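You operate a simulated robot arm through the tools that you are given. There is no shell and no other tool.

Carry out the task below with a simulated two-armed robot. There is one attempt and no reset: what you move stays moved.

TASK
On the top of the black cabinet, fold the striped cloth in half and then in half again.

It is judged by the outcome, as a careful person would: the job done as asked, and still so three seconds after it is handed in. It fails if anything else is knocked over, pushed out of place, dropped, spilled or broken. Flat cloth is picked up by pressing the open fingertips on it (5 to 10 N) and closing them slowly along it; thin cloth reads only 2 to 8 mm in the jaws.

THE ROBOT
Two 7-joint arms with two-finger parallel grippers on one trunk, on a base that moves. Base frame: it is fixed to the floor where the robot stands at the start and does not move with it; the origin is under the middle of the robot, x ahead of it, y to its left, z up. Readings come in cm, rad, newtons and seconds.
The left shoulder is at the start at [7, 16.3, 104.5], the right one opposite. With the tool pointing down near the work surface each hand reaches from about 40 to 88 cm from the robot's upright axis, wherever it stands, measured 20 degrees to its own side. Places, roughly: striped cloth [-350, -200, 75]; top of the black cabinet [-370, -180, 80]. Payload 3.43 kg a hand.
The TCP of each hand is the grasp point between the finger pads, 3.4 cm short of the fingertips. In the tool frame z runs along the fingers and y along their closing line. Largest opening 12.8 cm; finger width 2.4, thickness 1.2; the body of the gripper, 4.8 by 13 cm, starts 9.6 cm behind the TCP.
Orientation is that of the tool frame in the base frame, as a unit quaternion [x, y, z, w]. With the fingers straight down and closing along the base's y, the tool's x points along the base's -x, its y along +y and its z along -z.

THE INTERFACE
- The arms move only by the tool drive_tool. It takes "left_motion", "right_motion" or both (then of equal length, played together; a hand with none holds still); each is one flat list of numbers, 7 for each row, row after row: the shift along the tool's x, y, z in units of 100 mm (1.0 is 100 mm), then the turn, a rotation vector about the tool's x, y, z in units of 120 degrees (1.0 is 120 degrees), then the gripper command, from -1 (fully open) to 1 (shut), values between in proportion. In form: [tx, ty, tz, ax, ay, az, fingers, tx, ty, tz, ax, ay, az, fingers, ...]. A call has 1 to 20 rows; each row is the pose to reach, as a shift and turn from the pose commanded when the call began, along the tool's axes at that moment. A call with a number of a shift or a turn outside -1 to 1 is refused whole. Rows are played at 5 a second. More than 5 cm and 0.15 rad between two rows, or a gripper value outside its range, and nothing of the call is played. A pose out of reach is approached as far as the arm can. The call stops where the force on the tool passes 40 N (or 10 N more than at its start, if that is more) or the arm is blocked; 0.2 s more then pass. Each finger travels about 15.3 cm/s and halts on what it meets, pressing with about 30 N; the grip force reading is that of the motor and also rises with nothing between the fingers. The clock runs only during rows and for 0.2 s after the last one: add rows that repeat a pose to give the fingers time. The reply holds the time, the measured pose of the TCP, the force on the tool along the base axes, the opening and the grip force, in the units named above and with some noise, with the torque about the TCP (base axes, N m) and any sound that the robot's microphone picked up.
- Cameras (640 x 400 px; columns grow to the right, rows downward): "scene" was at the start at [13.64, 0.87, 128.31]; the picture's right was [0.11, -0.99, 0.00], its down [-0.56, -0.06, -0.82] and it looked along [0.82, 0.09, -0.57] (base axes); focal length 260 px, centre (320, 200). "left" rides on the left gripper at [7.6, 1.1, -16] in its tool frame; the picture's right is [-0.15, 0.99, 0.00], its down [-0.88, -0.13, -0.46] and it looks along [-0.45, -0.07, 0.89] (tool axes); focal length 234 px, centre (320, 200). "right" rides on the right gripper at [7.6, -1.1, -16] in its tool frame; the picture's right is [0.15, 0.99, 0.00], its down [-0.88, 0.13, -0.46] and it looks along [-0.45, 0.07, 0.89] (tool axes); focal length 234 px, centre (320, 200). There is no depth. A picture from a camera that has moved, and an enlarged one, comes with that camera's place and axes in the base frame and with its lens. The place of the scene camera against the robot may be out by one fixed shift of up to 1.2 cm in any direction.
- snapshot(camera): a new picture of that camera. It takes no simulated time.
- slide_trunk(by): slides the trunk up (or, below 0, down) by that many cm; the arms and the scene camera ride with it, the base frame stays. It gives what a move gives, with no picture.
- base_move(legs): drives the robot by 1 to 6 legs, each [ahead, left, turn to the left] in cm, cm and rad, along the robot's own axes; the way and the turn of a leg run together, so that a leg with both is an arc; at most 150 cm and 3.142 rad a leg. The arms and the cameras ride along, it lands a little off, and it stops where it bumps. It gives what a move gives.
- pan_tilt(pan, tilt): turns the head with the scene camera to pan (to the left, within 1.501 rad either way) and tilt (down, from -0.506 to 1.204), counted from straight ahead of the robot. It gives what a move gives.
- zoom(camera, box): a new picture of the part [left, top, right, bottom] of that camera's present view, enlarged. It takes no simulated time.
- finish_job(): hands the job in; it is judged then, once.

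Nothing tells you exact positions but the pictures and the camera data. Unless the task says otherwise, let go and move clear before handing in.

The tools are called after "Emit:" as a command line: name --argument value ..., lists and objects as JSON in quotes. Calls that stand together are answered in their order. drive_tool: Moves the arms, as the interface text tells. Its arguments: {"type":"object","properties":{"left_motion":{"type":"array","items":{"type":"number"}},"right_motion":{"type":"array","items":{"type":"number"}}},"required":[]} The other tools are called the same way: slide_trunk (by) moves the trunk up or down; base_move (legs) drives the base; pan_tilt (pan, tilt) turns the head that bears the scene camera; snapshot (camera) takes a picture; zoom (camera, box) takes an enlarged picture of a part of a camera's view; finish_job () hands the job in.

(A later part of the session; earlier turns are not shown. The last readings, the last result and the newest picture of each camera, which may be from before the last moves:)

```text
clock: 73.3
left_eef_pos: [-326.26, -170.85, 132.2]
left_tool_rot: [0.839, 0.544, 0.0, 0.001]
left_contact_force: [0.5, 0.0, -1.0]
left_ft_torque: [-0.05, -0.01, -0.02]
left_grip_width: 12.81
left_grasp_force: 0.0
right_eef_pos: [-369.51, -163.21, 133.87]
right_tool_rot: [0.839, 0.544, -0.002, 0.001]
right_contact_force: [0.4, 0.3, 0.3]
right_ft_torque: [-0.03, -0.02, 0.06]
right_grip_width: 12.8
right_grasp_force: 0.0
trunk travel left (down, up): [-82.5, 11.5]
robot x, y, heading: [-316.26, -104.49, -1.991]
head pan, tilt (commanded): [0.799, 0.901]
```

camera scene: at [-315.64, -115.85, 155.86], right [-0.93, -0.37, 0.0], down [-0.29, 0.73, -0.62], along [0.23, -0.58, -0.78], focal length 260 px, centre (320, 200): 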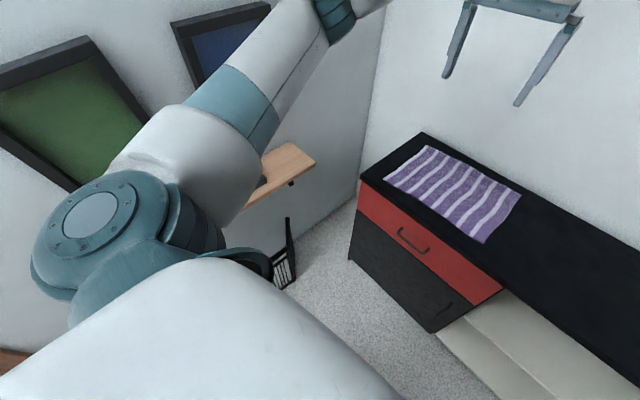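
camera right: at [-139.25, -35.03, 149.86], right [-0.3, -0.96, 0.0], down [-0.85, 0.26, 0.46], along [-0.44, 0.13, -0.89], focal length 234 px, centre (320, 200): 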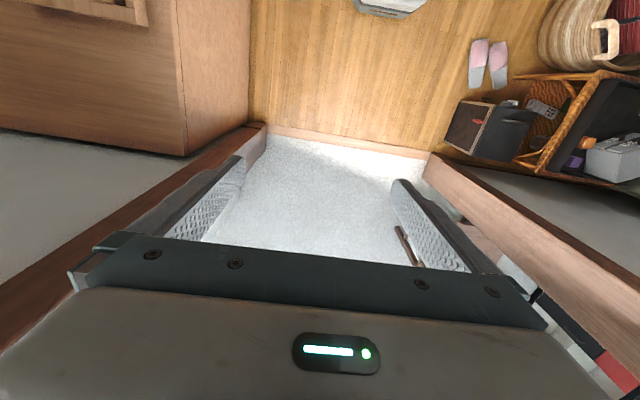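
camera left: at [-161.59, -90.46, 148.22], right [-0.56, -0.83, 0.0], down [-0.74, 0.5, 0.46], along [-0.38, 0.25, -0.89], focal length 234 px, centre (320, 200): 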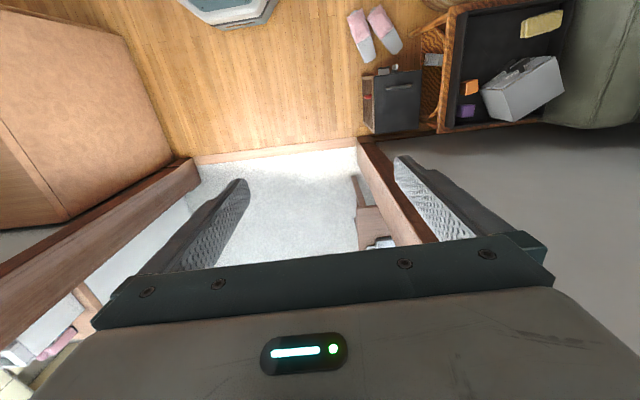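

Retracting works now. I'll finish pulling the right hand back, then move ahead 28 cm and left 18 cm to stand in front of the cloth.

Emit:
drive_tool --right_motion '[0.3, 0.1, 0.0, 0, 0, 0, -1, 0.6, 0.2, 0, 0, 0, 0, -1, 0.9, 0.3, 0, 0, 0, 0, -1]'

Emit:
base_move --legs '[[26, 0, 0], [0, 18, -0.02]]'

Emit:
pan_tilt --pan 0 --tilt 0.9

Emit:
snapshot --camera "scene"

Emit:
pan_tilt --pan 1.2 --tilt 0.9

Emit:
snapshot --camera "scene"

```text
clock: 74.1
left_eef_pos: [-326.17, -171.02, 132.23]
left_tool_rot: [0.839, 0.544, -0.001, 0.0]
left_contact_force: [0.5, 0.2, 0.6]
left_ft_torque: [-0.01, 0.03, 0.01]
left_grip_width: 12.79
left_grasp_force: 0.1
right_eef_pos: [-362.93, -156.38, 133.85]
right_tool_rot: [0.839, 0.544, 0.0, 0.0]
right_contact_force: [0.2, -0.1, -0.2]
right_ft_torque: [0.0, -0.02, -0.02]
right_grip_width: 12.78
right_grasp_force: 0.1
trunk travel left (down, up): [-82.5, 11.5]
robot x, y, heading: [-316.02, -103.88, -1.983]
head pan, tilt (commanded): [0.799, 0.901]
```

```text
clock: 77.1
left_eef_pos: [-322.26, -202.01, 132.38]
left_tool_rot: [0.844, 0.536, 0.0, 0.0]
left_contact_force: [-0.9, 0.0, -0.7]
left_ft_torque: [-0.01, -0.02, -0.02]
left_grip_width: 12.79
left_grasp_force: 0.1
right_eef_pos: [-358.77, -186.62, 133.74]
right_tool_rot: [0.845, 0.536, 0.001, 0.002]
right_contact_force: [-1.0, 0.2, 0.6]
right_ft_torque: [-0.06, -0.05, 0.0]
right_grip_width: 12.82
right_grasp_force: 0.0
trunk travel left (down, up): [-82.5, 11.5]
robot x, y, heading: [-311.01, -135.45, -2.006]
head pan, tilt (commanded): [0.799, 0.901]
```

```text
clock: 78.2
left_eef_pos: [-322.13, -202.13, 132.26]
left_tool_rot: [0.844, 0.536, -0.001, 0.0]
left_contact_force: [-0.2, -0.3, -0.3]
left_ft_torque: [-0.02, -0.02, -0.02]
left_grip_width: 12.79
left_grasp_force: 0.1
right_eef_pos: [-358.57, -186.84, 133.85]
right_tool_rot: [0.845, 0.535, 0.0, 0.001]
right_contact_force: [1.5, -0.1, -0.1]
right_ft_torque: [0.02, 0.0, -0.01]
right_grip_width: 12.78
right_grasp_force: 0.1
trunk travel left (down, up): [-82.5, 11.5]
robot x, y, heading: [-310.51, -135.62, -2.005]
head pan, tilt (commanded): [0.0, 0.901]
```

```text
taken
camera scene: at [-316.22, -147.03, 155.85], right [-0.91, 0.42, 0.0], down [0.33, 0.71, -0.62], along [-0.26, -0.56, -0.78], focal length 260 px, centre (320, 200)
```

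scene: 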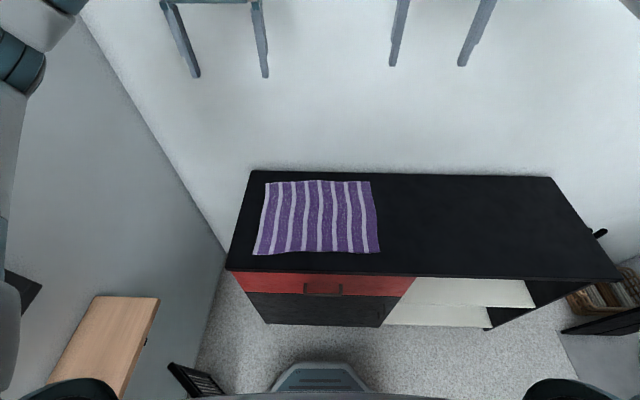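

```text
clock: 79.6
left_eef_pos: [-322.0, -202.09, 132.32]
left_tool_rot: [0.844, 0.536, 0.0, 0.0]
left_contact_force: [0.3, 0.2, 0.6]
left_ft_torque: [0.0, 0.01, -0.02]
left_grip_width: 12.81
left_grasp_force: 0.1
right_eef_pos: [-358.5, -186.98, 133.82]
right_tool_rot: [0.844, 0.536, -0.001, 0.001]
right_contact_force: [-0.1, -0.1, -0.5]
right_ft_torque: [-0.03, -0.02, -0.01]
right_grip_width: 12.81
right_grasp_force: 0.0
trunk travel left (down, up): [-82.5, 11.5]
robot x, y, heading: [-310.42, -135.5, -2.009]
head pan, tilt (commanded): [1.201, 0.901]
```

```text
taken
camera scene: at [-307.74, -145.7, 155.85], right [-0.72, -0.69, 0.0], down [-0.54, 0.57, -0.62], along [0.43, -0.45, -0.78], focal length 260 px, centre (320, 200)
```

scene: 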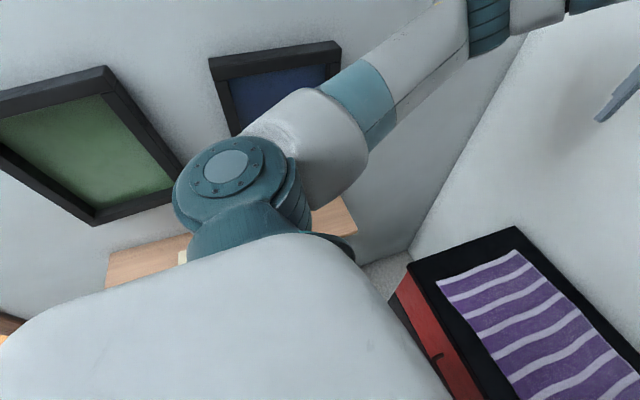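

I'm now squarely in front of the cloth (about 51–83 cm ahead, ±20 cm sideways). I'll lower the trunk back by 30 cm and look from there.

Emit:
slide_trunk --by -30

Emit:
pan_tilt --pan 0 --tilt 0.8

Emit:
snapshot --camera "scene"

Emit:
snapshot --camera "left"

Emit:
snapshot --camera "right"

```text
clock: 82.6
left_eef_pos: [-321.95, -202.14, 102.22]
left_tool_rot: [0.844, 0.536, 0.0, 0.001]
left_contact_force: [0.0, -0.7, -0.5]
left_ft_torque: [-0.02, -0.01, 0.01]
left_grip_width: 12.8
left_grasp_force: 0.0
right_eef_pos: [-358.57, -186.82, 103.82]
right_tool_rot: [0.844, 0.536, 0.0, 0.001]
right_contact_force: [1.2, 0.0, 0.5]
right_ft_torque: [-0.03, 0.0, 0.01]
right_grip_width: 12.82
right_grasp_force: 0.1
trunk travel left (down, up): [-52.5, 41.5]
robot x, y, heading: [-311.02, -135.41, -2.004]
head pan, tilt (commanded): [1.201, 0.901]
```

```text
clock: 84.0
left_eef_pos: [-321.99, -202.07, 102.2]
left_tool_rot: [0.844, 0.536, 0.0, 0.0]
left_contact_force: [-1.4, 1.0, 0.6]
left_ft_torque: [0.03, -0.01, -0.01]
left_grip_width: 12.79
left_grasp_force: 0.0
right_eef_pos: [-358.58, -186.93, 103.83]
right_tool_rot: [0.844, 0.536, -0.001, 0.0]
right_contact_force: [0.2, 0.2, 0.1]
right_ft_torque: [-0.01, -0.02, 0.0]
right_grip_width: 12.8
right_grasp_force: 0.1
trunk travel left (down, up): [-52.5, 41.5]
robot x, y, heading: [-310.49, -135.89, -2.012]
head pan, tilt (commanded): [0.0, 0.799]
```

```text
taken
camera scene: at [-316.37, -147.52, 126.64], right [-0.91, 0.42, 0.0], down [0.3, 0.65, -0.7], along [-0.3, -0.63, -0.72], focal length 260 px, centre (320, 200)
```

scene: 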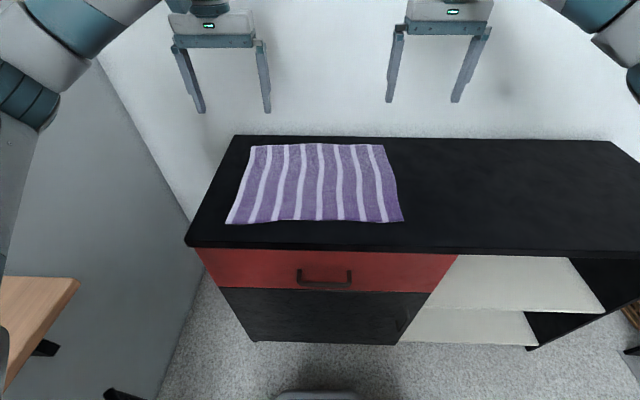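

```text
taken
camera left: at [-317.86, -195.85, 118.24], right [0.83, -0.55, 0.0], down [-0.49, -0.74, 0.46], along [-0.25, -0.38, -0.89], focal length 234 px, centre (320, 200)
```

left: 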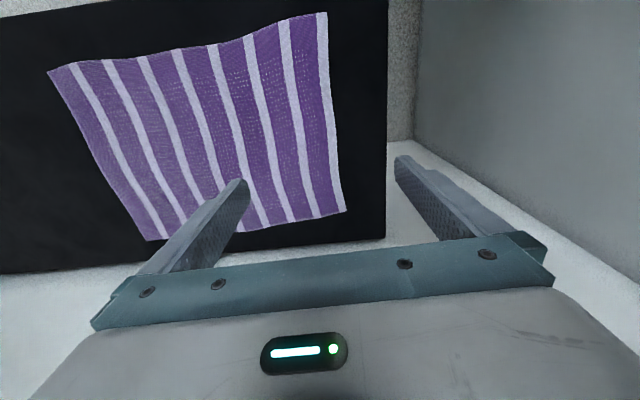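

```text
taken
camera right: at [-356.47, -179.59, 119.7], right [0.96, -0.29, 0.0], down [-0.26, -0.85, 0.46], along [-0.13, -0.44, -0.89], focal length 234 px, centre (320, 200)
```

right: 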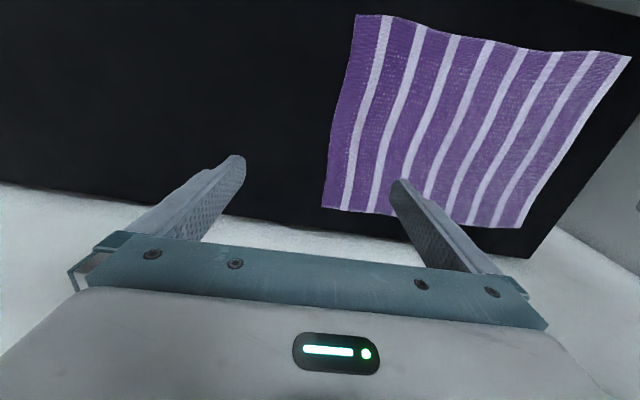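

The cloth's corners work out to fwd 50–81 cm, ±20 cm sideways, flat on the top at z≈80. My plan: two hands grip the far edge near its corners and fold it toward me onto the near edge, then fold the strip sideways. I'll move 4 cm closer first for better reach.

Emit:
base_move --legs '[[4, 0, 0]]'

Emit:
drive_tool --left_motion '[-0.2, 0.0, 0.1, 0, 0, 0, -0.5, -0.4, 0.0, 0.4, 0, 0, 0, 0, -0.6, 0.0, 0.8, 0, 0, 0, 0.45, -0.6, 0.0, 0.8, 0, 0, 0, 0.45]' --right_motion '[-0.2, 0.15, 0.1, 0, 0, 0, -0.5, -0.4, 0.3, 0.5, 0, 0, 0, 0, -0.6, 0.45, 0.95, 0, 0, 0, 0.45, -0.6, 0.45, 0.95, 0, 0, 0, 0.45]'

Emit:
snapshot --camera "scene"

Emit:
snapshot --camera "left"

Emit:
snapshot --camera "right"

```text
clock: 84.9
left_eef_pos: [-323.7, -205.66, 102.32]
left_tool_rot: [0.844, 0.536, 0.0, 0.0]
left_contact_force: [-0.3, 0.0, -0.4]
left_ft_torque: [0.01, 0.0, 0.0]
left_grip_width: 12.79
left_grasp_force: 0.1
right_eef_pos: [-360.18, -190.42, 103.94]
right_tool_rot: [0.844, 0.536, -0.001, 0.0]
right_contact_force: [1.1, -0.1, 0.1]
right_ft_torque: [0.03, 0.02, 0.0]
right_grip_width: 12.81
right_grasp_force: 0.0
trunk travel left (down, up): [-52.5, 41.5]
robot x, y, heading: [-312.2, -139.19, -2.008]
head pan, tilt (commanded): [0.0, 0.799]
```

```text
refused: row 3 steps farther than a row can; nothing moved
```

```text
taken
camera scene: at [-318.06, -151.1, 126.65], right [-0.9, 0.43, 0.0], down [0.31, 0.65, -0.7], along [-0.3, -0.63, -0.72], focal length 260 px, centre (320, 200)
```

scene: 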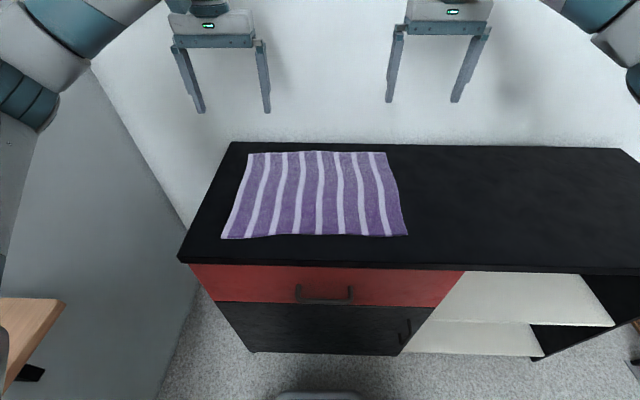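

```text
taken
camera left: at [-319.55, -199.43, 118.25], right [0.83, -0.55, 0.0], down [-0.49, -0.74, 0.46], along [-0.25, -0.38, -0.89], focal length 234 px, centre (320, 200)
```

left: 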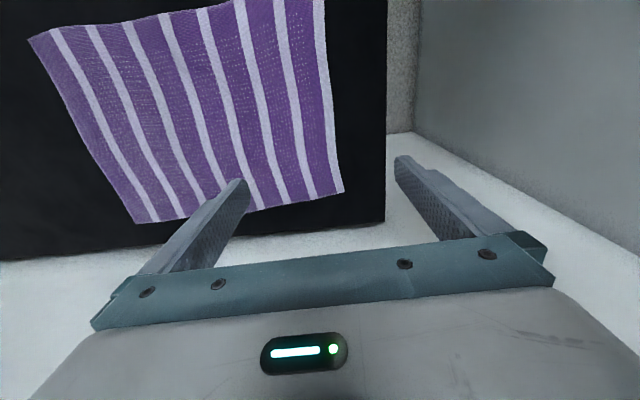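

```text
taken
camera right: at [-358.16, -183.16, 119.71], right [0.96, -0.29, 0.0], down [-0.26, -0.85, 0.46], along [-0.13, -0.44, -0.89], focal length 234 px, centre (320, 200)
```

right: 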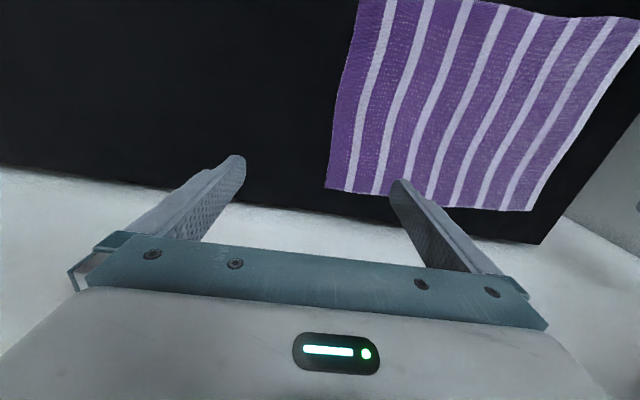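

The far corners are near (-325.5,-216.8) and (-362.4,-200.6). I'll bring both hands over the far edge, about 4 cm in from each corner, with fingers about 3.5 cm apart, hovering above the cloth.

Emit:
drive_tool --left_motion '[-0.15, -0.01, 0.2, 0, 0, 0, -0.5, -0.3, -0.02, 0.4, 0, 0, 0, 0, -0.45, -0.03, 0.6, 0, 0, 0, 0.45, -0.6, -0.05, 0.8, 0, 0, 0, 0.45]' --right_motion '[-0.12, 0.09, 0.22, 0, 0, 0, -0.5, -0.25, 0.17, 0.45, 0, 0, 0, 0, -0.38, 0.26, 0.67, 0, 0, 0, 0.45, -0.5, 0.35, 0.9, 0, 0, 0, 0.45]'

Emit:
drive_tool --left_motion '[-0.11, -0.01, 0.15, 0, 0, 0, 0.45, -0.22, -0.02, 0.3, 0, 0, 0, 0.45, -0.34, -0.03, 0.45, 0, 0, 0, 0.45, -0.45, -0.04, 0.6, 0, 0, 0, 0.45]' --right_motion '[-0.11, 0.07, 0.17, 0, 0, 0, 0.45, -0.23, 0.15, 0.34, 0, 0, 0, 0.45, -0.35, 0.22, 0.5, 0, 0, 0, 0.45, -0.46, 0.29, 0.68, 0, 0, 0, 0.45]'

Emit:
snapshot --camera "scene"

Emit:
snapshot --camera "left"

Emit:
snapshot --camera "right"

```text
clock: 85.9
left_eef_pos: [-326.69, -211.07, 94.05]
left_tool_rot: [0.844, 0.536, 0.001, 0.0]
left_contact_force: [-0.3, 0.2, -0.5]
left_ft_torque: [0.03, 0.01, -0.04]
left_grip_width: 3.51
left_grasp_force: 0.1
right_eef_pos: [-359.21, -196.49, 94.65]
right_tool_rot: [0.844, 0.536, 0.0, -0.001]
right_contact_force: [-0.1, 0.1, 0.4]
right_ft_torque: [0.06, 0.0, 0.01]
right_grip_width: 3.53
right_grasp_force: 0.0
trunk travel left (down, up): [-52.5, 41.5]
robot x, y, heading: [-312.25, -138.74, -2.008]
head pan, tilt (commanded): [0.0, 0.799]
```

```text
clock: 86.9
left_eef_pos: [-328.99, -214.94, 88.15]
left_tool_rot: [0.844, 0.536, 0.0, -0.001]
left_contact_force: [0.1, 0.2, -1.0]
left_ft_torque: [0.02, 0.0, 0.0]
left_grip_width: 3.5
left_grasp_force: 0.1
right_eef_pos: [-358.6, -201.97, 88.01]
right_tool_rot: [0.845, 0.535, -0.001, 0.0]
right_contact_force: [0.2, -1.0, 0.5]
right_ft_torque: [0.01, -0.04, -0.01]
right_grip_width: 3.52
right_grasp_force: 0.0
trunk travel left (down, up): [-52.5, 41.5]
robot x, y, heading: [-312.11, -139.12, -2.012]
head pan, tilt (commanded): [0.0, 0.799]
```

```text
taken
camera scene: at [-318.1, -151.21, 126.63], right [-0.9, 0.43, 0.0], down [0.31, 0.65, -0.7], along [-0.3, -0.63, -0.72], focal length 260 px, centre (320, 200)
```

scene: 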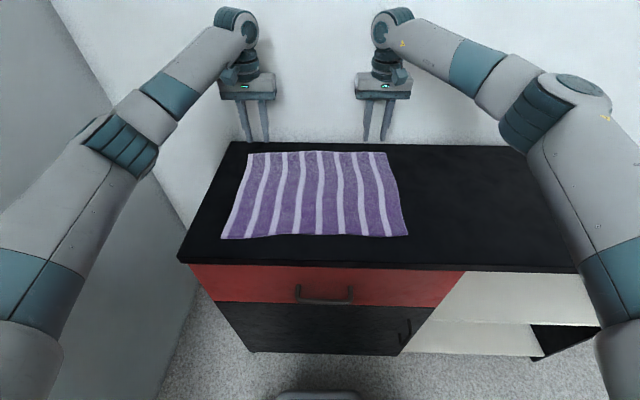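

```text
taken
camera left: at [-324.88, -208.68, 104.12], right [0.83, -0.55, 0.0], down [-0.49, -0.74, 0.45], along [-0.25, -0.38, -0.89], focal length 234 px, centre (320, 200)
```

left: 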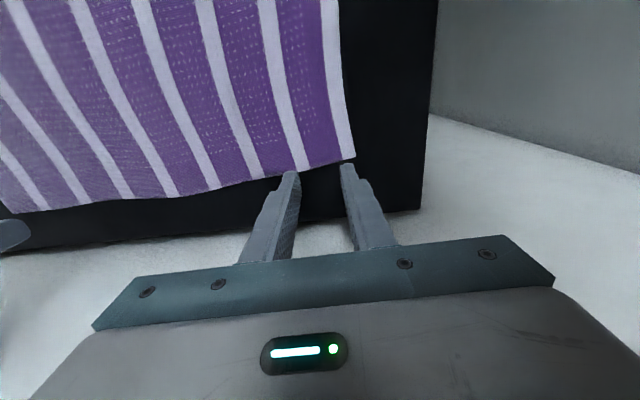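

```text
taken
camera right: at [-356.53, -194.68, 103.85], right [0.96, -0.29, 0.0], down [-0.26, -0.85, 0.46], along [-0.13, -0.44, -0.89], focal length 234 px, centre (320, 200)
```

right: 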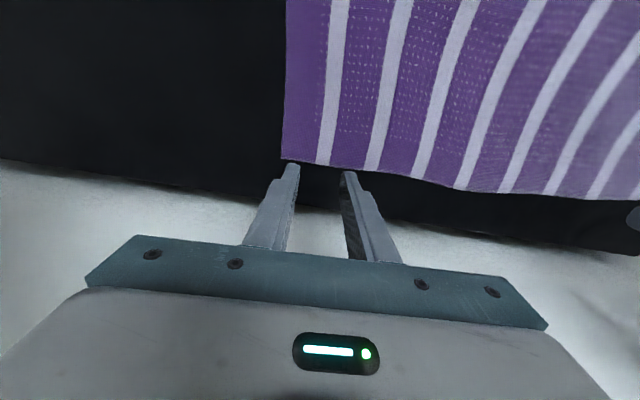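

Both hands hover about 4–5 cm above the far edge, overlapping it by about 1.5 cm. I'll descend close to contact, then feel for it in small steps.

Emit:
drive_tool --left_motion '[0, 0, 0.15, 0, 0, 0, 0.45, 0, 0, 0.3, 0, 0, 0, 0.45, 0, 0, 0.38, 0, 0, 0, 0.45]' --right_motion '[0, 0, 0.15, 0, 0, 0, 0.45, 0, 0, 0.3, 0, 0, 0, 0.45, 0, 0, 0.38, 0, 0, 0, 0.45]'

Emit:
drive_tool --left_motion '[0, 0, 0.03, 0, 0, 0, 0.45, 0, 0, 0.06, 0, 0, 0, 0.45]' --right_motion '[0, 0, 0.03, 0, 0, 0, 0.45, 0, 0, 0.06, 0, 0, 0, 0.45]'

```text
clock: 87.7
left_eef_pos: [-328.82, -214.83, 84.34]
left_tool_rot: [0.845, 0.535, 0.0, 0.0]
left_contact_force: [0.2, -0.3, 0.1]
left_ft_torque: [-0.03, 0.04, 0.04]
left_grip_width: 3.51
left_grasp_force: 0.0
right_eef_pos: [-358.63, -201.83, 84.12]
right_tool_rot: [0.844, 0.536, -0.001, 0.001]
right_contact_force: [-0.4, 0.3, -0.2]
right_ft_torque: [-0.01, 0.01, 0.01]
right_grip_width: 3.52
right_grasp_force: 0.0
trunk travel left (down, up): [-52.5, 41.5]
robot x, y, heading: [-312.31, -139.38, -2.011]
head pan, tilt (commanded): [0.0, 0.799]
```

```text
clock: 88.3
left_eef_pos: [-328.98, -214.8, 83.96]
left_tool_rot: [0.844, 0.536, -0.001, 0.0]
left_contact_force: [0.3, 0.4, 1.3]
left_ft_torque: [-0.05, 0.02, -0.04]
left_grip_width: 3.53
left_grasp_force: 0.1
right_eef_pos: [-358.62, -201.74, 83.66]
right_tool_rot: [0.844, 0.536, -0.002, 0.002]
right_contact_force: [-0.6, -1.3, 7.7]
right_ft_torque: [-0.01, 0.03, 0.03]
right_grip_width: 3.53
right_grasp_force: 0.0
trunk travel left (down, up): [-52.5, 41.5]
robot x, y, heading: [-312.57, -139.53, -2.015]
head pan, tilt (commanded): [0.0, 0.799]
```

Right hand has contact (7.7 N). I'll press the left hand down a little more.

Emit:
drive_tool --left_motion '[0, 0, 0.02, 0, 0, 0, 0.45, 0, 0, 0.02, 0, 0, 0, 0.45]'

```text
clock: 88.9
left_eef_pos: [-328.94, -214.69, 83.89]
left_tool_rot: [0.844, 0.536, 0.0, 0.0]
left_contact_force: [-1.3, -1.2, 4.2]
left_ft_torque: [-0.04, -0.04, 0.0]
left_grip_width: 3.52
left_grasp_force: 0.0
right_eef_pos: [-358.59, -201.77, 83.67]
right_tool_rot: [0.844, 0.536, -0.002, 0.001]
right_contact_force: [-2.4, -2.0, 10.3]
right_ft_torque: [0.05, 0.0, 0.01]
right_grip_width: 3.5
right_grasp_force: 0.1
trunk travel left (down, up): [-52.5, 41.5]
robot x, y, heading: [-312.69, -139.16, -2.013]
head pan, tilt (commanded): [0.0, 0.799]
```

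Left now 4 N, right about 10 N. I'll press the left slightly more and close both grippers slowly.

Emit:
drive_tool --left_motion '[0, 0, 0.02, 0, 0, 0, 0.45, 0, 0, 0.02, 0, 0, 0, 0.5, 0, 0, 0.02, 0, 0, 0, 0.55, 0, 0, 0.02, 0, 0, 0, 0.6, 0, 0, 0.02, 0, 0, 0, 0.65, 0, 0, 0.02, 0, 0, 0, 0.7, 0, 0, 0.02, 0, 0, 0, 0.75, 0, 0, 0.02, 0, 0, 0, 0.8, 0, 0, 0.02, 0, 0, 0, 0.85, 0, 0, 0.02, 0, 0, 0, 0.9, 0, 0, 0.02, 0, 0, 0, 0.95, 0, 0, 0.02, 0, 0, 0, 1.0, 0, 0, 0.02, 0, 0, 0, 1.0, 0, 0, 0.02, 0, 0, 0, 1.0]' --right_motion '[0, 0, 0, 0, 0, 0, 0.45, 0, 0, 0, 0, 0, 0, 0.5, 0, 0, 0, 0, 0, 0, 0.55, 0, 0, 0, 0, 0, 0, 0.6, 0, 0, 0, 0, 0, 0, 0.65, 0, 0, 0, 0, 0, 0, 0.7, 0, 0, 0, 0, 0, 0, 0.75, 0, 0, 0, 0, 0, 0, 0.8, 0, 0, 0, 0, 0, 0, 0.85, 0, 0, 0, 0, 0, 0, 0.9, 0, 0, 0, 0, 0, 0, 0.95, 0, 0, 0, 0, 0, 0, 1.0, 0, 0, 0, 0, 0, 0, 1.0, 0, 0, 0, 0, 0, 0, 1.0]'

Emit:
snapshot --camera "left"

Emit:
snapshot --camera "right"

Emit:
zoom --camera "scene" --box '[180, 80, 460, 255]'

```text
clock: 91.9
left_eef_pos: [-328.87, -214.57, 83.57]
left_tool_rot: [0.844, 0.536, -0.002, 0.0]
left_contact_force: [-0.1, 0.2, 16.2]
left_ft_torque: [0.1, -0.05, 0.02]
left_grip_width: 0.0
left_grasp_force: 30.0
right_eef_pos: [-358.4, -201.71, 83.64]
right_tool_rot: [0.844, 0.536, -0.002, 0.001]
right_contact_force: [-0.2, -1.0, 5.1]
right_ft_torque: [-0.01, 0.0, 0.01]
right_grip_width: 0.01
right_grasp_force: 30.0
trunk travel left (down, up): [-52.5, 41.5]
robot x, y, heading: [-312.58, -139.13, -2.006]
head pan, tilt (commanded): [0.0, 0.799]
```

```text
taken
camera left: at [-324.74, -208.33, 99.66], right [0.83, -0.55, 0.0], down [-0.49, -0.74, 0.46], along [-0.25, -0.38, -0.89], focal length 234 px, centre (320, 200)
```

left: 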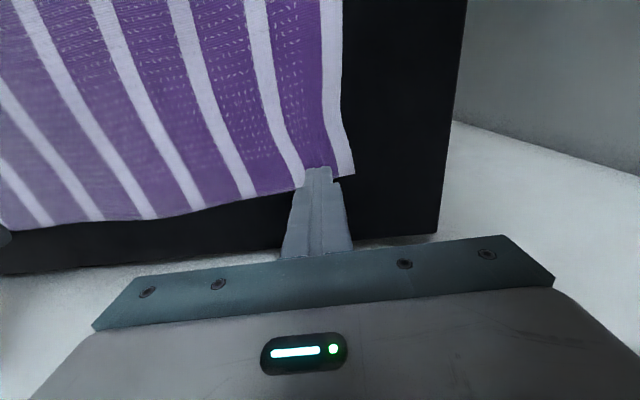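

```text
taken
camera right: at [-356.4, -194.43, 99.66], right [0.96, -0.29, 0.0], down [-0.26, -0.85, 0.46], along [-0.13, -0.44, -0.89], focal length 234 px, centre (320, 200)
```

right: 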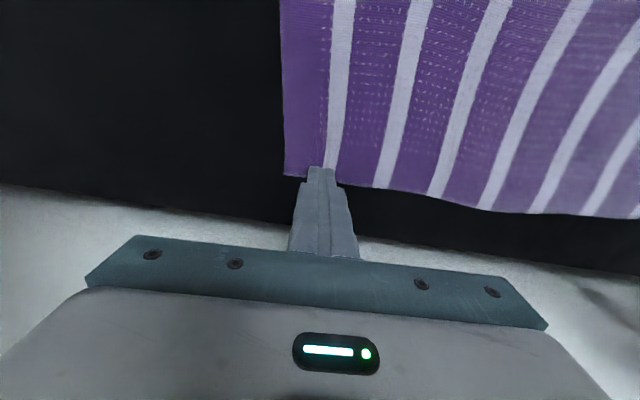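

```text
2.29 times, centred on (320, 168) of scene
camera zoom: at [-317.98, -150.84, 126.68], right [-0.9, 0.43, 0.0], down [0.3, 0.65, -0.7], along [-0.3, -0.63, -0.72], focal length 594 px, centre (320, 274)
```

zoom: 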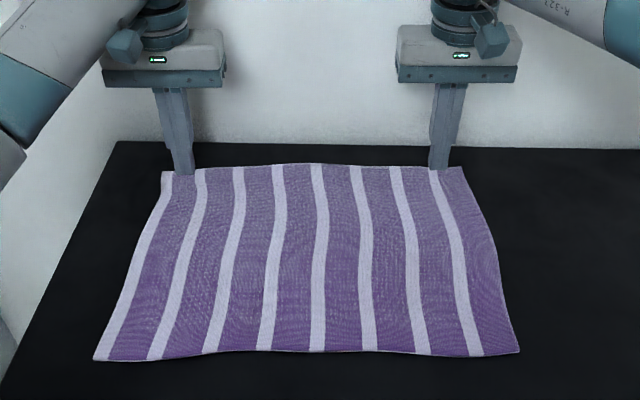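

Both jaws closed to 0.0, so no cloth was caught; the fingers were too close to the edge. I'll lift slightly, open to about 5 cm, move 1.5 cm further onto the cloth and press again.

Emit:
drive_tool --left_motion '[0, 0, -0.15, 0, 0, 0, 1.0, 0, 0, -0.15, 0, 0, 0, 0.22, 0.16, -0.1, -0.15, 0, 0, 0, 0.22, 0.16, -0.1, -0.05, 0, 0, 0, 0.22]' --right_motion '[0, 0, -0.15, 0, 0, 0, 1.0, 0, 0, -0.15, 0, 0, 0, 0.22, 0.16, 0.1, -0.15, 0, 0, 0, 0.22, 0.16, 0.1, -0.04, 0, 0, 0, 0.22]'

Emit:
snapshot --camera "left"

Emit:
snapshot --camera "right"

```text
clock: 92.9
left_eef_pos: [-329.09, -213.07, 83.98]
left_tool_rot: [0.845, 0.535, 0.002, 0.0]
left_contact_force: [0.1, -0.1, 0.7]
left_ft_torque: [0.0, -0.06, 0.01]
left_grip_width: 4.99
left_grasp_force: 0.1
right_eef_pos: [-356.92, -200.96, 84.01]
right_tool_rot: [0.844, 0.536, -0.001, 0.001]
right_contact_force: [0.3, 0.6, -0.1]
right_ft_torque: [-0.03, 0.0, -0.04]
right_grip_width: 4.97
right_grasp_force: 0.0
trunk travel left (down, up): [-52.5, 41.5]
robot x, y, heading: [-312.29, -139.24, -2.011]
head pan, tilt (commanded): [0.0, 0.799]
```

```text
taken
camera left: at [-325.06, -206.75, 99.92], right [0.83, -0.55, 0.0], down [-0.49, -0.74, 0.45], along [-0.25, -0.38, -0.89], focal length 234 px, centre (320, 200)
```

left: 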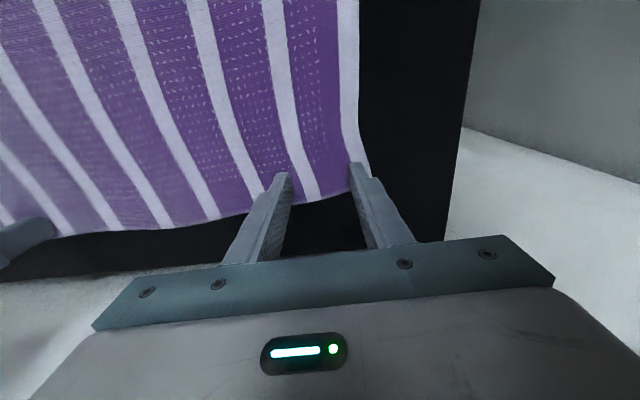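

```text
taken
camera right: at [-354.92, -193.65, 99.87], right [0.96, -0.29, 0.0], down [-0.26, -0.85, 0.46], along [-0.13, -0.44, -0.89], focal length 234 px, centre (320, 200)
```

right: 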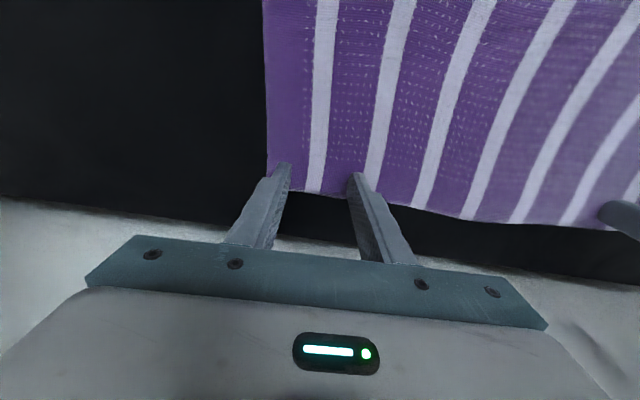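

The fingertips are now fully over the cloth. Pressing down in small steps.

Emit:
drive_tool --left_motion '[0, 0, 0.03, 0, 0, 0, 0.22, 0, 0, 0.04, 0, 0, 0, 0.22, 0, 0, 0.04, 0, 0, 0, 0.22]' --right_motion '[0, 0, 0.03, 0, 0, 0, 0.22, 0, 0, 0.04, 0, 0, 0, 0.22, 0, 0, 0.04, 0, 0, 0, 0.22]'

```text
clock: 93.7
left_eef_pos: [-329.13, -212.9, 83.8]
left_tool_rot: [0.844, 0.536, -0.001, 0.0]
left_contact_force: [-0.2, -1.8, 10.5]
left_ft_torque: [-0.06, 0.06, 0.0]
left_grip_width: 5.0
left_grasp_force: 0.0
right_eef_pos: [-356.95, -200.76, 83.86]
right_tool_rot: [0.844, 0.536, -0.003, 0.001]
right_contact_force: [-0.2, -1.2, 7.4]
right_ft_torque: [-0.05, -0.02, -0.01]
right_grip_width: 5.01
right_grasp_force: 0.2
trunk travel left (down, up): [-52.5, 41.5]
robot x, y, heading: [-312.27, -138.97, -2.011]
head pan, tilt (commanded): [0.0, 0.799]
```

10.5 N and 7.4 N of pressure: good. Closing slowly over 4 s.

Emit:
drive_tool --left_motion '[0, 0, 0, 0, 0, 0, 0.26, 0, 0, 0, 0, 0, 0, 0.3, 0, 0, 0, 0, 0, 0, 0.34, 0, 0, 0, 0, 0, 0, 0.38, 0, 0, 0, 0, 0, 0, 0.42, 0, 0, 0, 0, 0, 0, 0.46, 0, 0, 0, 0, 0, 0, 0.5, 0, 0, 0, 0, 0, 0, 0.54, 0, 0, 0, 0, 0, 0, 0.58, 0, 0, 0, 0, 0, 0, 0.62, 0, 0, 0, 0, 0, 0, 0.66, 0, 0, 0, 0, 0, 0, 0.7, 0, 0, 0, 0, 0, 0, 0.74, 0, 0, 0, 0, 0, 0, 0.78, 0, 0, 0, 0, 0, 0, 0.82, 0, 0, 0, 0, 0, 0, 0.86, 0, 0, 0, 0, 0, 0, 0.9, 0, 0, 0, 0, 0, 0, 0.95, 0, 0, 0, 0, 0, 0, 1.0, 0, 0, 0, 0, 0, 0, 1.0]' --right_motion '[0, 0, 0, 0, 0, 0, 0.26, 0, 0, 0, 0, 0, 0, 0.3, 0, 0, 0, 0, 0, 0, 0.34, 0, 0, 0, 0, 0, 0, 0.38, 0, 0, 0, 0, 0, 0, 0.42, 0, 0, 0, 0, 0, 0, 0.46, 0, 0, 0, 0, 0, 0, 0.5, 0, 0, 0, 0, 0, 0, 0.54, 0, 0, 0, 0, 0, 0, 0.58, 0, 0, 0, 0, 0, 0, 0.62, 0, 0, 0, 0, 0, 0, 0.66, 0, 0, 0, 0, 0, 0, 0.7, 0, 0, 0, 0, 0, 0, 0.74, 0, 0, 0, 0, 0, 0, 0.78, 0, 0, 0, 0, 0, 0, 0.82, 0, 0, 0, 0, 0, 0, 0.86, 0, 0, 0, 0, 0, 0, 0.9, 0, 0, 0, 0, 0, 0, 0.95, 0, 0, 0, 0, 0, 0, 1.0, 0, 0, 0, 0, 0, 0, 1.0]'

Emit:
snapshot --camera "left"

Emit:
snapshot --camera "right"

Emit:
zoom --camera "scene" --box '[180, 80, 460, 255]'

```text
clock: 97.9
left_eef_pos: [-329.08, -212.83, 83.78]
left_tool_rot: [0.844, 0.536, -0.001, 0.001]
left_contact_force: [-0.1, 1.7, 12.5]
left_ft_torque: [0.09, 0.02, -0.12]
left_grip_width: 0.5
left_grasp_force: 30.5
right_eef_pos: [-356.83, -200.71, 83.64]
right_tool_rot: [0.844, 0.536, -0.003, 0.001]
right_contact_force: [1.1, 0.2, 7.8]
right_ft_torque: [-0.03, -0.06, -0.03]
right_grip_width: 0.0
right_grasp_force: 30.0
trunk travel left (down, up): [-52.5, 41.5]
robot x, y, heading: [-312.03, -138.82, -2.009]
head pan, tilt (commanded): [0.0, 0.799]
```

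```text
taken
camera left: at [-324.95, -206.49, 99.71], right [0.83, -0.55, 0.0], down [-0.49, -0.74, 0.46], along [-0.25, -0.38, -0.89], focal length 234 px, centre (320, 200)
```

left: 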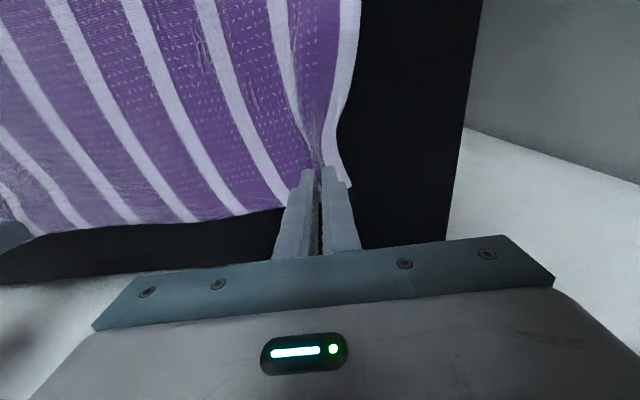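

```text
taken
camera right: at [-354.8, -193.41, 99.68], right [0.96, -0.29, 0.0], down [-0.26, -0.85, 0.46], along [-0.13, -0.44, -0.89], focal length 234 px, centre (320, 200)
```

right: 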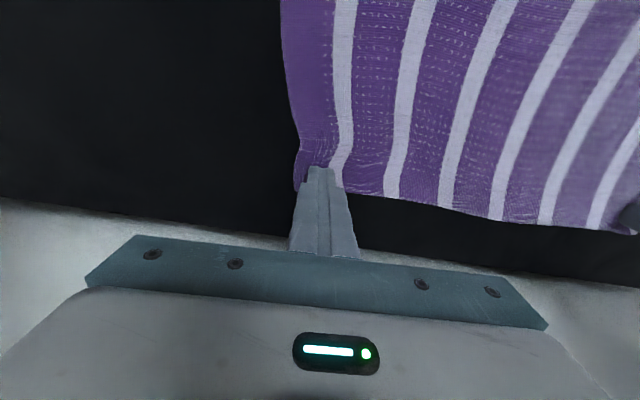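

```text
2.29 times, centred on (320, 168) of scene
camera zoom: at [-317.95, -150.86, 126.68], right [-0.91, 0.43, 0.0], down [0.3, 0.65, -0.7], along [-0.3, -0.63, -0.72], focal length 594 px, centre (320, 274)
```

zoom: 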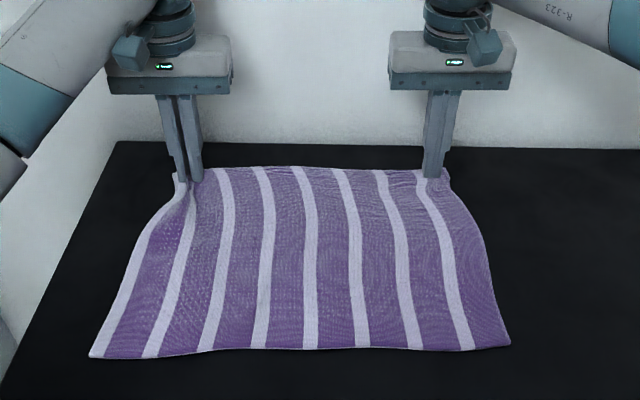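

The left hand caught the cloth (5 mm in the jaws); the right did not. I'll keep the left gripped and retry the right a bit further in and with more pressure.

Emit:
drive_tool --right_motion '[0, 0, -0.15, 0, 0, 0, 1.0, 0, 0, -0.15, 0, 0, 0, 0.22, 0.1, 0.18, -0.15, 0, 0, 0, 0.22, 0.1, 0.18, -0.02, 0, 0, 0, 0.22, 0.1, 0.18, 0.01, 0, 0, 0, 0.22, 0.1, 0.18, 0.01, 0, 0, 0, 0.22]'

Emit:
snapshot --camera "right"

```text
clock: 99.3
left_eef_pos: [-329.0, -212.89, 83.79]
left_tool_rot: [0.844, 0.536, -0.001, 0.0]
left_contact_force: [-0.9, -2.0, 13.2]
left_ft_torque: [-0.02, 0.05, -0.05]
left_grip_width: 0.47
left_grasp_force: 29.7
right_eef_pos: [-354.9, -200.56, 83.73]
right_tool_rot: [0.844, 0.536, -0.003, 0.002]
right_contact_force: [0.4, 2.2, 8.2]
right_ft_torque: [0.04, -0.01, -0.01]
right_grip_width: 4.96
right_grasp_force: 0.1
trunk travel left (down, up): [-52.5, 41.5]
robot x, y, heading: [-312.29, -139.18, -2.014]
head pan, tilt (commanded): [0.0, 0.799]
```

```text
taken
camera right: at [-352.75, -193.26, 99.66], right [0.96, -0.29, 0.0], down [-0.26, -0.85, 0.46], along [-0.13, -0.44, -0.89], focal length 234 px, centre (320, 200)
```

right: 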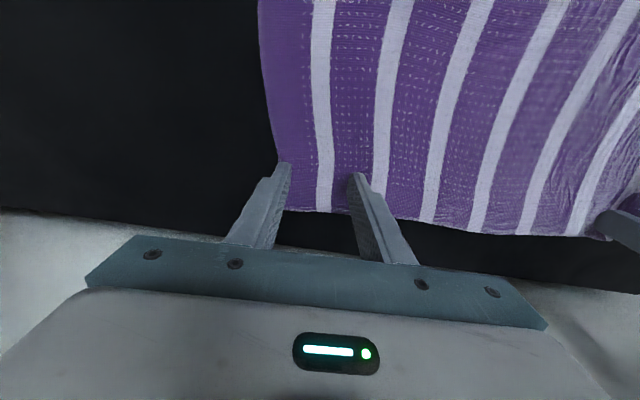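

The outer finger is right at the side edge; I'll shift 0.8 cm further inward and press a bit harder.

Emit:
drive_tool --right_motion '[0, 0, -0.1, 0, 0, 0, 0.22, 0, 0.08, -0.1, 0, 0, 0, 0.22, 0, 0.08, -0.02, 0, 0, 0, 0.22, 0, 0.08, 0.02, 0, 0, 0, 0.22, 0, 0.08, 0.02, 0, 0, 0, 0.22]'

```text
clock: 100.5
left_eef_pos: [-329.05, -212.84, 83.77]
left_tool_rot: [0.844, 0.536, 0.0, 0.001]
left_contact_force: [-0.7, -2.4, 8.7]
left_ft_torque: [-0.01, 0.03, -0.05]
left_grip_width: 0.49
left_grasp_force: 29.8
right_eef_pos: [-354.13, -200.89, 83.77]
right_tool_rot: [0.844, 0.536, -0.002, 0.002]
right_contact_force: [-1.1, 0.2, 20.0]
right_ft_torque: [0.09, 0.19, 0.02]
right_grip_width: 5.0
right_grasp_force: 0.1
trunk travel left (down, up): [-52.5, 41.5]
robot x, y, heading: [-312.23, -139.14, -2.008]
head pan, tilt (commanded): [0.0, 0.799]
```

20 N is a bit much; I'll ease up by about half a millimetre and close slowly.

Emit:
drive_tool --right_motion '[0, 0, -0.006, 0, 0, 0, 0.22, 0, 0, -0.006, 0, 0, 0, 0.26, 0, 0, -0.006, 0, 0, 0, 0.3, 0, 0, -0.006, 0, 0, 0, 0.34, 0, 0, -0.006, 0, 0, 0, 0.38, 0, 0, -0.006, 0, 0, 0, 0.42, 0, 0, -0.006, 0, 0, 0, 0.46, 0, 0, -0.006, 0, 0, 0, 0.5, 0, 0, -0.006, 0, 0, 0, 0.55, 0, 0, -0.006, 0, 0, 0, 0.6, 0, 0, -0.006, 0, 0, 0, 0.65, 0, 0, -0.006, 0, 0, 0, 0.7, 0, 0, -0.006, 0, 0, 0, 0.75, 0, 0, -0.006, 0, 0, 0, 0.8, 0, 0, -0.006, 0, 0, 0, 0.85, 0, 0, -0.006, 0, 0, 0, 0.9, 0, 0, -0.006, 0, 0, 0, 0.95, 0, 0, -0.006, 0, 0, 0, 1.0, 0, 0, -0.006, 0, 0, 0, 1.0]'

Emit:
snapshot --camera "right"

Emit:
zoom --camera "scene" --box '[180, 80, 460, 255]'

```text
clock: 104.5
left_eef_pos: [-329.08, -212.81, 83.86]
left_tool_rot: [0.845, 0.535, -0.001, 0.0]
left_contact_force: [-1.5, 0.5, 2.8]
left_ft_torque: [0.05, 0.1, -0.03]
left_grip_width: 0.46
left_grasp_force: 29.8
right_eef_pos: [-354.07, -200.78, 83.79]
right_tool_rot: [0.844, 0.536, -0.003, 0.002]
right_contact_force: [0.7, 0.7, 29.3]
right_ft_torque: [0.03, -0.01, 0.06]
right_grip_width: 0.02
right_grasp_force: 30.1
trunk travel left (down, up): [-52.5, 41.5]
robot x, y, heading: [-312.12, -138.82, -2.009]
head pan, tilt (commanded): [0.0, 0.799]
```

```text
taken
camera right: at [-352.01, -193.51, 99.61], right [0.96, -0.29, 0.0], down [-0.26, -0.85, 0.46], along [-0.13, -0.44, -0.89], focal length 234 px, centre (320, 200)
```

right: 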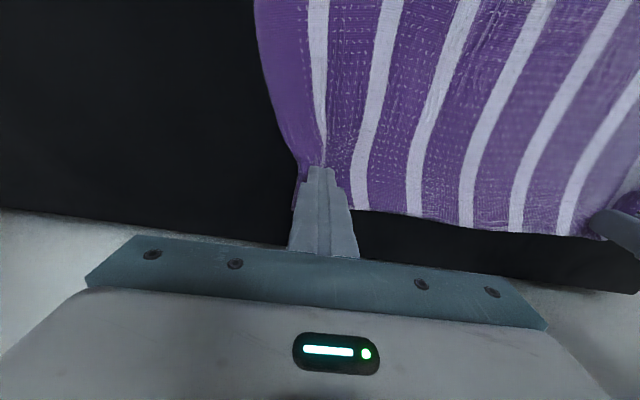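

```text
2.29 times, centred on (320, 168) of scene
camera zoom: at [-317.87, -150.74, 126.7], right [-0.9, 0.43, 0.0], down [0.3, 0.65, -0.7], along [-0.3, -0.63, -0.71], focal length 594 px, centre (320, 274)
```

zoom: 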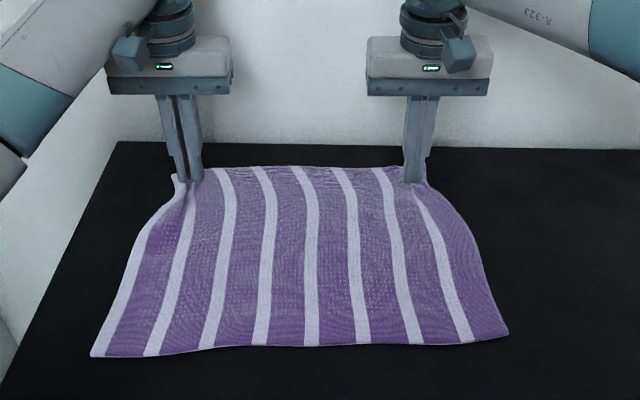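

The right jaws closed on nothing again, with the cloth bunched under the tips. I'll lift, open, and look at the cloth there.

Emit:
drive_tool --right_motion '[0, 0, -0.1, 0, 0, 0, 1.0, 0, 0, -0.2, 0, 0, 0, 0.3, 0, 0, -0.2, 0, 0, 0, 0.3]'

Emit:
snapshot --camera "right"

Emit:
zoom --camera "scene" --box '[180, 80, 460, 255]'

```text
clock: 105.3
left_eef_pos: [-329.2, -212.87, 83.68]
left_tool_rot: [0.844, 0.536, -0.001, 0.0]
left_contact_force: [-0.6, -0.6, 13.3]
left_ft_torque: [0.0, 0.04, -0.03]
left_grip_width: 0.47
left_grasp_force: 30.0
right_eef_pos: [-354.14, -200.93, 85.35]
right_tool_rot: [0.844, 0.536, -0.001, 0.0]
right_contact_force: [0.3, -0.5, 1.0]
right_ft_torque: [0.02, -0.02, 0.0]
right_grip_width: 4.51
right_grasp_force: 0.1
trunk travel left (down, up): [-52.5, 41.5]
robot x, y, heading: [-312.75, -139.04, -2.015]
head pan, tilt (commanded): [0.0, 0.799]
```

```text
taken
camera right: at [-352.07, -193.69, 101.33], right [0.96, -0.29, 0.0], down [-0.26, -0.85, 0.46], along [-0.13, -0.44, -0.89], focal length 234 px, centre (320, 200)
```

right: 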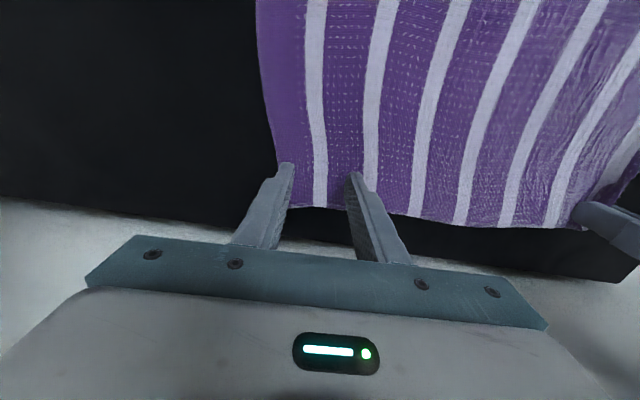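

```text
2.29 times, centred on (320, 168) of scene
camera zoom: at [-318.01, -150.94, 126.66], right [-0.91, 0.43, 0.0], down [0.3, 0.65, -0.7], along [-0.3, -0.63, -0.72], focal length 594 px, centre (320, 274)
```

zoom: 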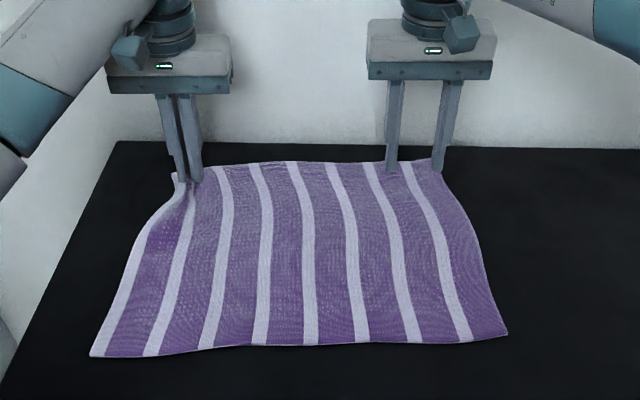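

The cloth sprang back. I'll press again with about 10 N and close in stages, watching the force.

Emit:
drive_tool --right_motion '[0, 0, 0.1, 0, 0, 0, 0.22, 0, 0, 0.15, 0, 0, 0, 0.22, 0, 0, 0.165, 0, 0, 0, 0.22, 0, 0, 0.165, 0, 0, 0, 0.22]'

```text
clock: 106.3
left_eef_pos: [-329.08, -212.75, 83.82]
left_tool_rot: [0.844, 0.536, -0.001, 0.001]
left_contact_force: [0.5, -2.2, 16.6]
left_ft_torque: [-0.09, 0.03, -0.05]
left_grip_width: 0.48
left_grasp_force: 30.1
right_eef_pos: [-354.17, -200.99, 83.85]
right_tool_rot: [0.844, 0.536, 0.0, 0.001]
right_contact_force: [0.2, 0.3, 2.5]
right_ft_torque: [0.0, -0.04, -0.03]
right_grip_width: 4.97
right_grasp_force: 0.2
trunk travel left (down, up): [-52.5, 41.5]
robot x, y, heading: [-312.29, -139.09, -2.01]
head pan, tilt (commanded): [0.0, 0.799]
```

Emit:
drive_tool --right_motion '[0, 0, 0.01, 0, 0, 0, 0.22, 0, 0, 0.01, 0, 0, 0, 0.22]'

```text
clock: 106.9
left_eef_pos: [-329.15, -212.88, 83.78]
left_tool_rot: [0.845, 0.535, -0.001, 0.001]
left_contact_force: [-0.4, -2.9, 15.1]
left_ft_torque: [-0.07, 0.01, -0.01]
left_grip_width: 0.48
left_grasp_force: 30.1
right_eef_pos: [-354.09, -201.03, 83.94]
right_tool_rot: [0.845, 0.536, -0.002, 0.002]
right_contact_force: [0.1, -0.9, 6.0]
right_ft_torque: [-0.01, -0.03, 0.01]
right_grip_width: 4.97
right_grasp_force: 0.1
trunk travel left (down, up): [-52.5, 41.5]
robot x, y, heading: [-312.22, -139.46, -2.01]
head pan, tilt (commanded): [0.0, 0.799]
```

6 N now; a touch more, then close halfway.

Emit:
drive_tool --right_motion '[0, 0, 0.004, 0, 0, 0, 0.22, 0, 0, 0.004, 0, 0, 0, 0.24, 0, 0, 0.004, 0, 0, 0, 0.27, 0, 0, 0.004, 0, 0, 0, 0.3, 0, 0, 0.004, 0, 0, 0, 0.33, 0, 0, 0.004, 0, 0, 0, 0.36, 0, 0, 0.004, 0, 0, 0, 0.39, 0, 0, 0.004, 0, 0, 0, 0.42, 0, 0, 0.004, 0, 0, 0, 0.45, 0, 0, 0.004, 0, 0, 0, 0.48, 0, 0, 0.004, 0, 0, 0, 0.51, 0, 0, 0.004, 0, 0, 0, 0.54, 0, 0, 0.004, 0, 0, 0, 0.57, 0, 0, 0.004, 0, 0, 0, 0.6]'

Emit:
zoom --camera "right" --box '[200, 100, 440, 250]'

```text
clock: 109.9
left_eef_pos: [-329.11, -212.78, 83.76]
left_tool_rot: [0.844, 0.536, -0.001, 0.0]
left_contact_force: [-2.6, -2.1, 12.5]
left_ft_torque: [-0.02, 0.06, -0.03]
left_grip_width: 0.49
left_grasp_force: 30.5
right_eef_pos: [-354.07, -200.93, 83.85]
right_tool_rot: [0.844, 0.536, -0.003, 0.001]
right_contact_force: [1.2, -1.0, 10.9]
right_ft_torque: [0.0, -0.05, -0.02]
right_grip_width: 2.51
right_grasp_force: 0.1
trunk travel left (down, up): [-52.5, 41.5]
robot x, y, heading: [-312.08, -139.23, -2.008]
head pan, tilt (commanded): [0.0, 0.799]
```

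```text
2.67 times, centred on (320, 175) of right
camera zoom: at [-352.04, -193.63, 99.65], right [0.96, -0.29, 0.0], down [-0.26, -0.85, 0.46], along [-0.13, -0.44, -0.89], focal length 624 px, centre (320, 267)
```

zoom: 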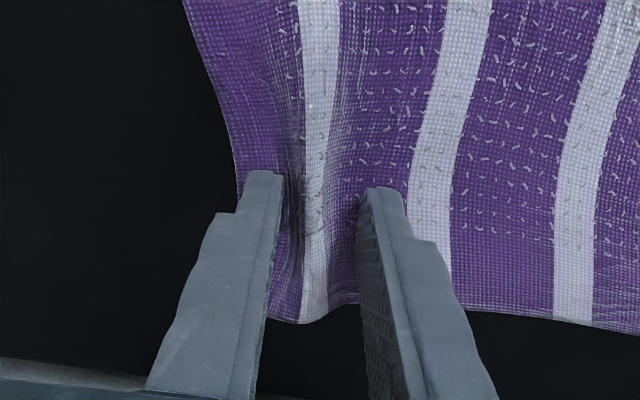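

A ruck is forming between the right fingers at about 11 N. I'll continue closing slowly.

Emit:
drive_tool --right_motion '[0, 0, 0, 0, 0, 0, 0.63, 0, 0, 0, 0, 0, 0, 0.66, 0, 0, 0, 0, 0, 0, 0.69, 0, 0, 0, 0, 0, 0, 0.72, 0, 0, 0, 0, 0, 0, 0.75, 0, 0, 0, 0, 0, 0, 0.78, 0, 0, 0, 0, 0, 0, 0.8]'

Emit:
zoom --camera "right" --box '[200, 100, 440, 250]'

```text
clock: 111.5
left_eef_pos: [-328.98, -212.85, 83.74]
left_tool_rot: [0.844, 0.536, 0.0, 0.0]
left_contact_force: [-1.8, -0.8, 13.0]
left_ft_torque: [0.01, 0.07, -0.08]
left_grip_width: 0.47
left_grasp_force: 29.8
right_eef_pos: [-354.14, -200.94, 83.8]
right_tool_rot: [0.844, 0.536, -0.003, 0.002]
right_contact_force: [1.2, -0.4, 10.4]
right_ft_torque: [-0.02, -0.08, -0.01]
right_grip_width: 1.34
right_grasp_force: 0.1
trunk travel left (down, up): [-52.5, 41.5]
robot x, y, heading: [-312.13, -139.21, -2.014]
head pan, tilt (commanded): [0.0, 0.799]
```

```text
2.67 times, centred on (320, 175) of right
camera zoom: at [-352.05, -193.63, 99.66], right [0.96, -0.29, 0.0], down [-0.26, -0.85, 0.46], along [-0.13, -0.44, -0.89], focal length 624 px, centre (320, 267)
```

zoom: 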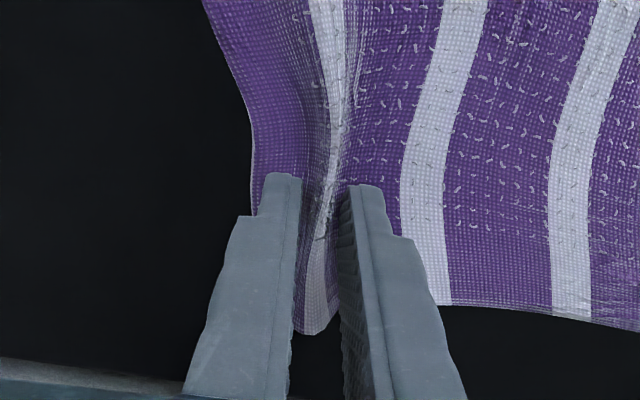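

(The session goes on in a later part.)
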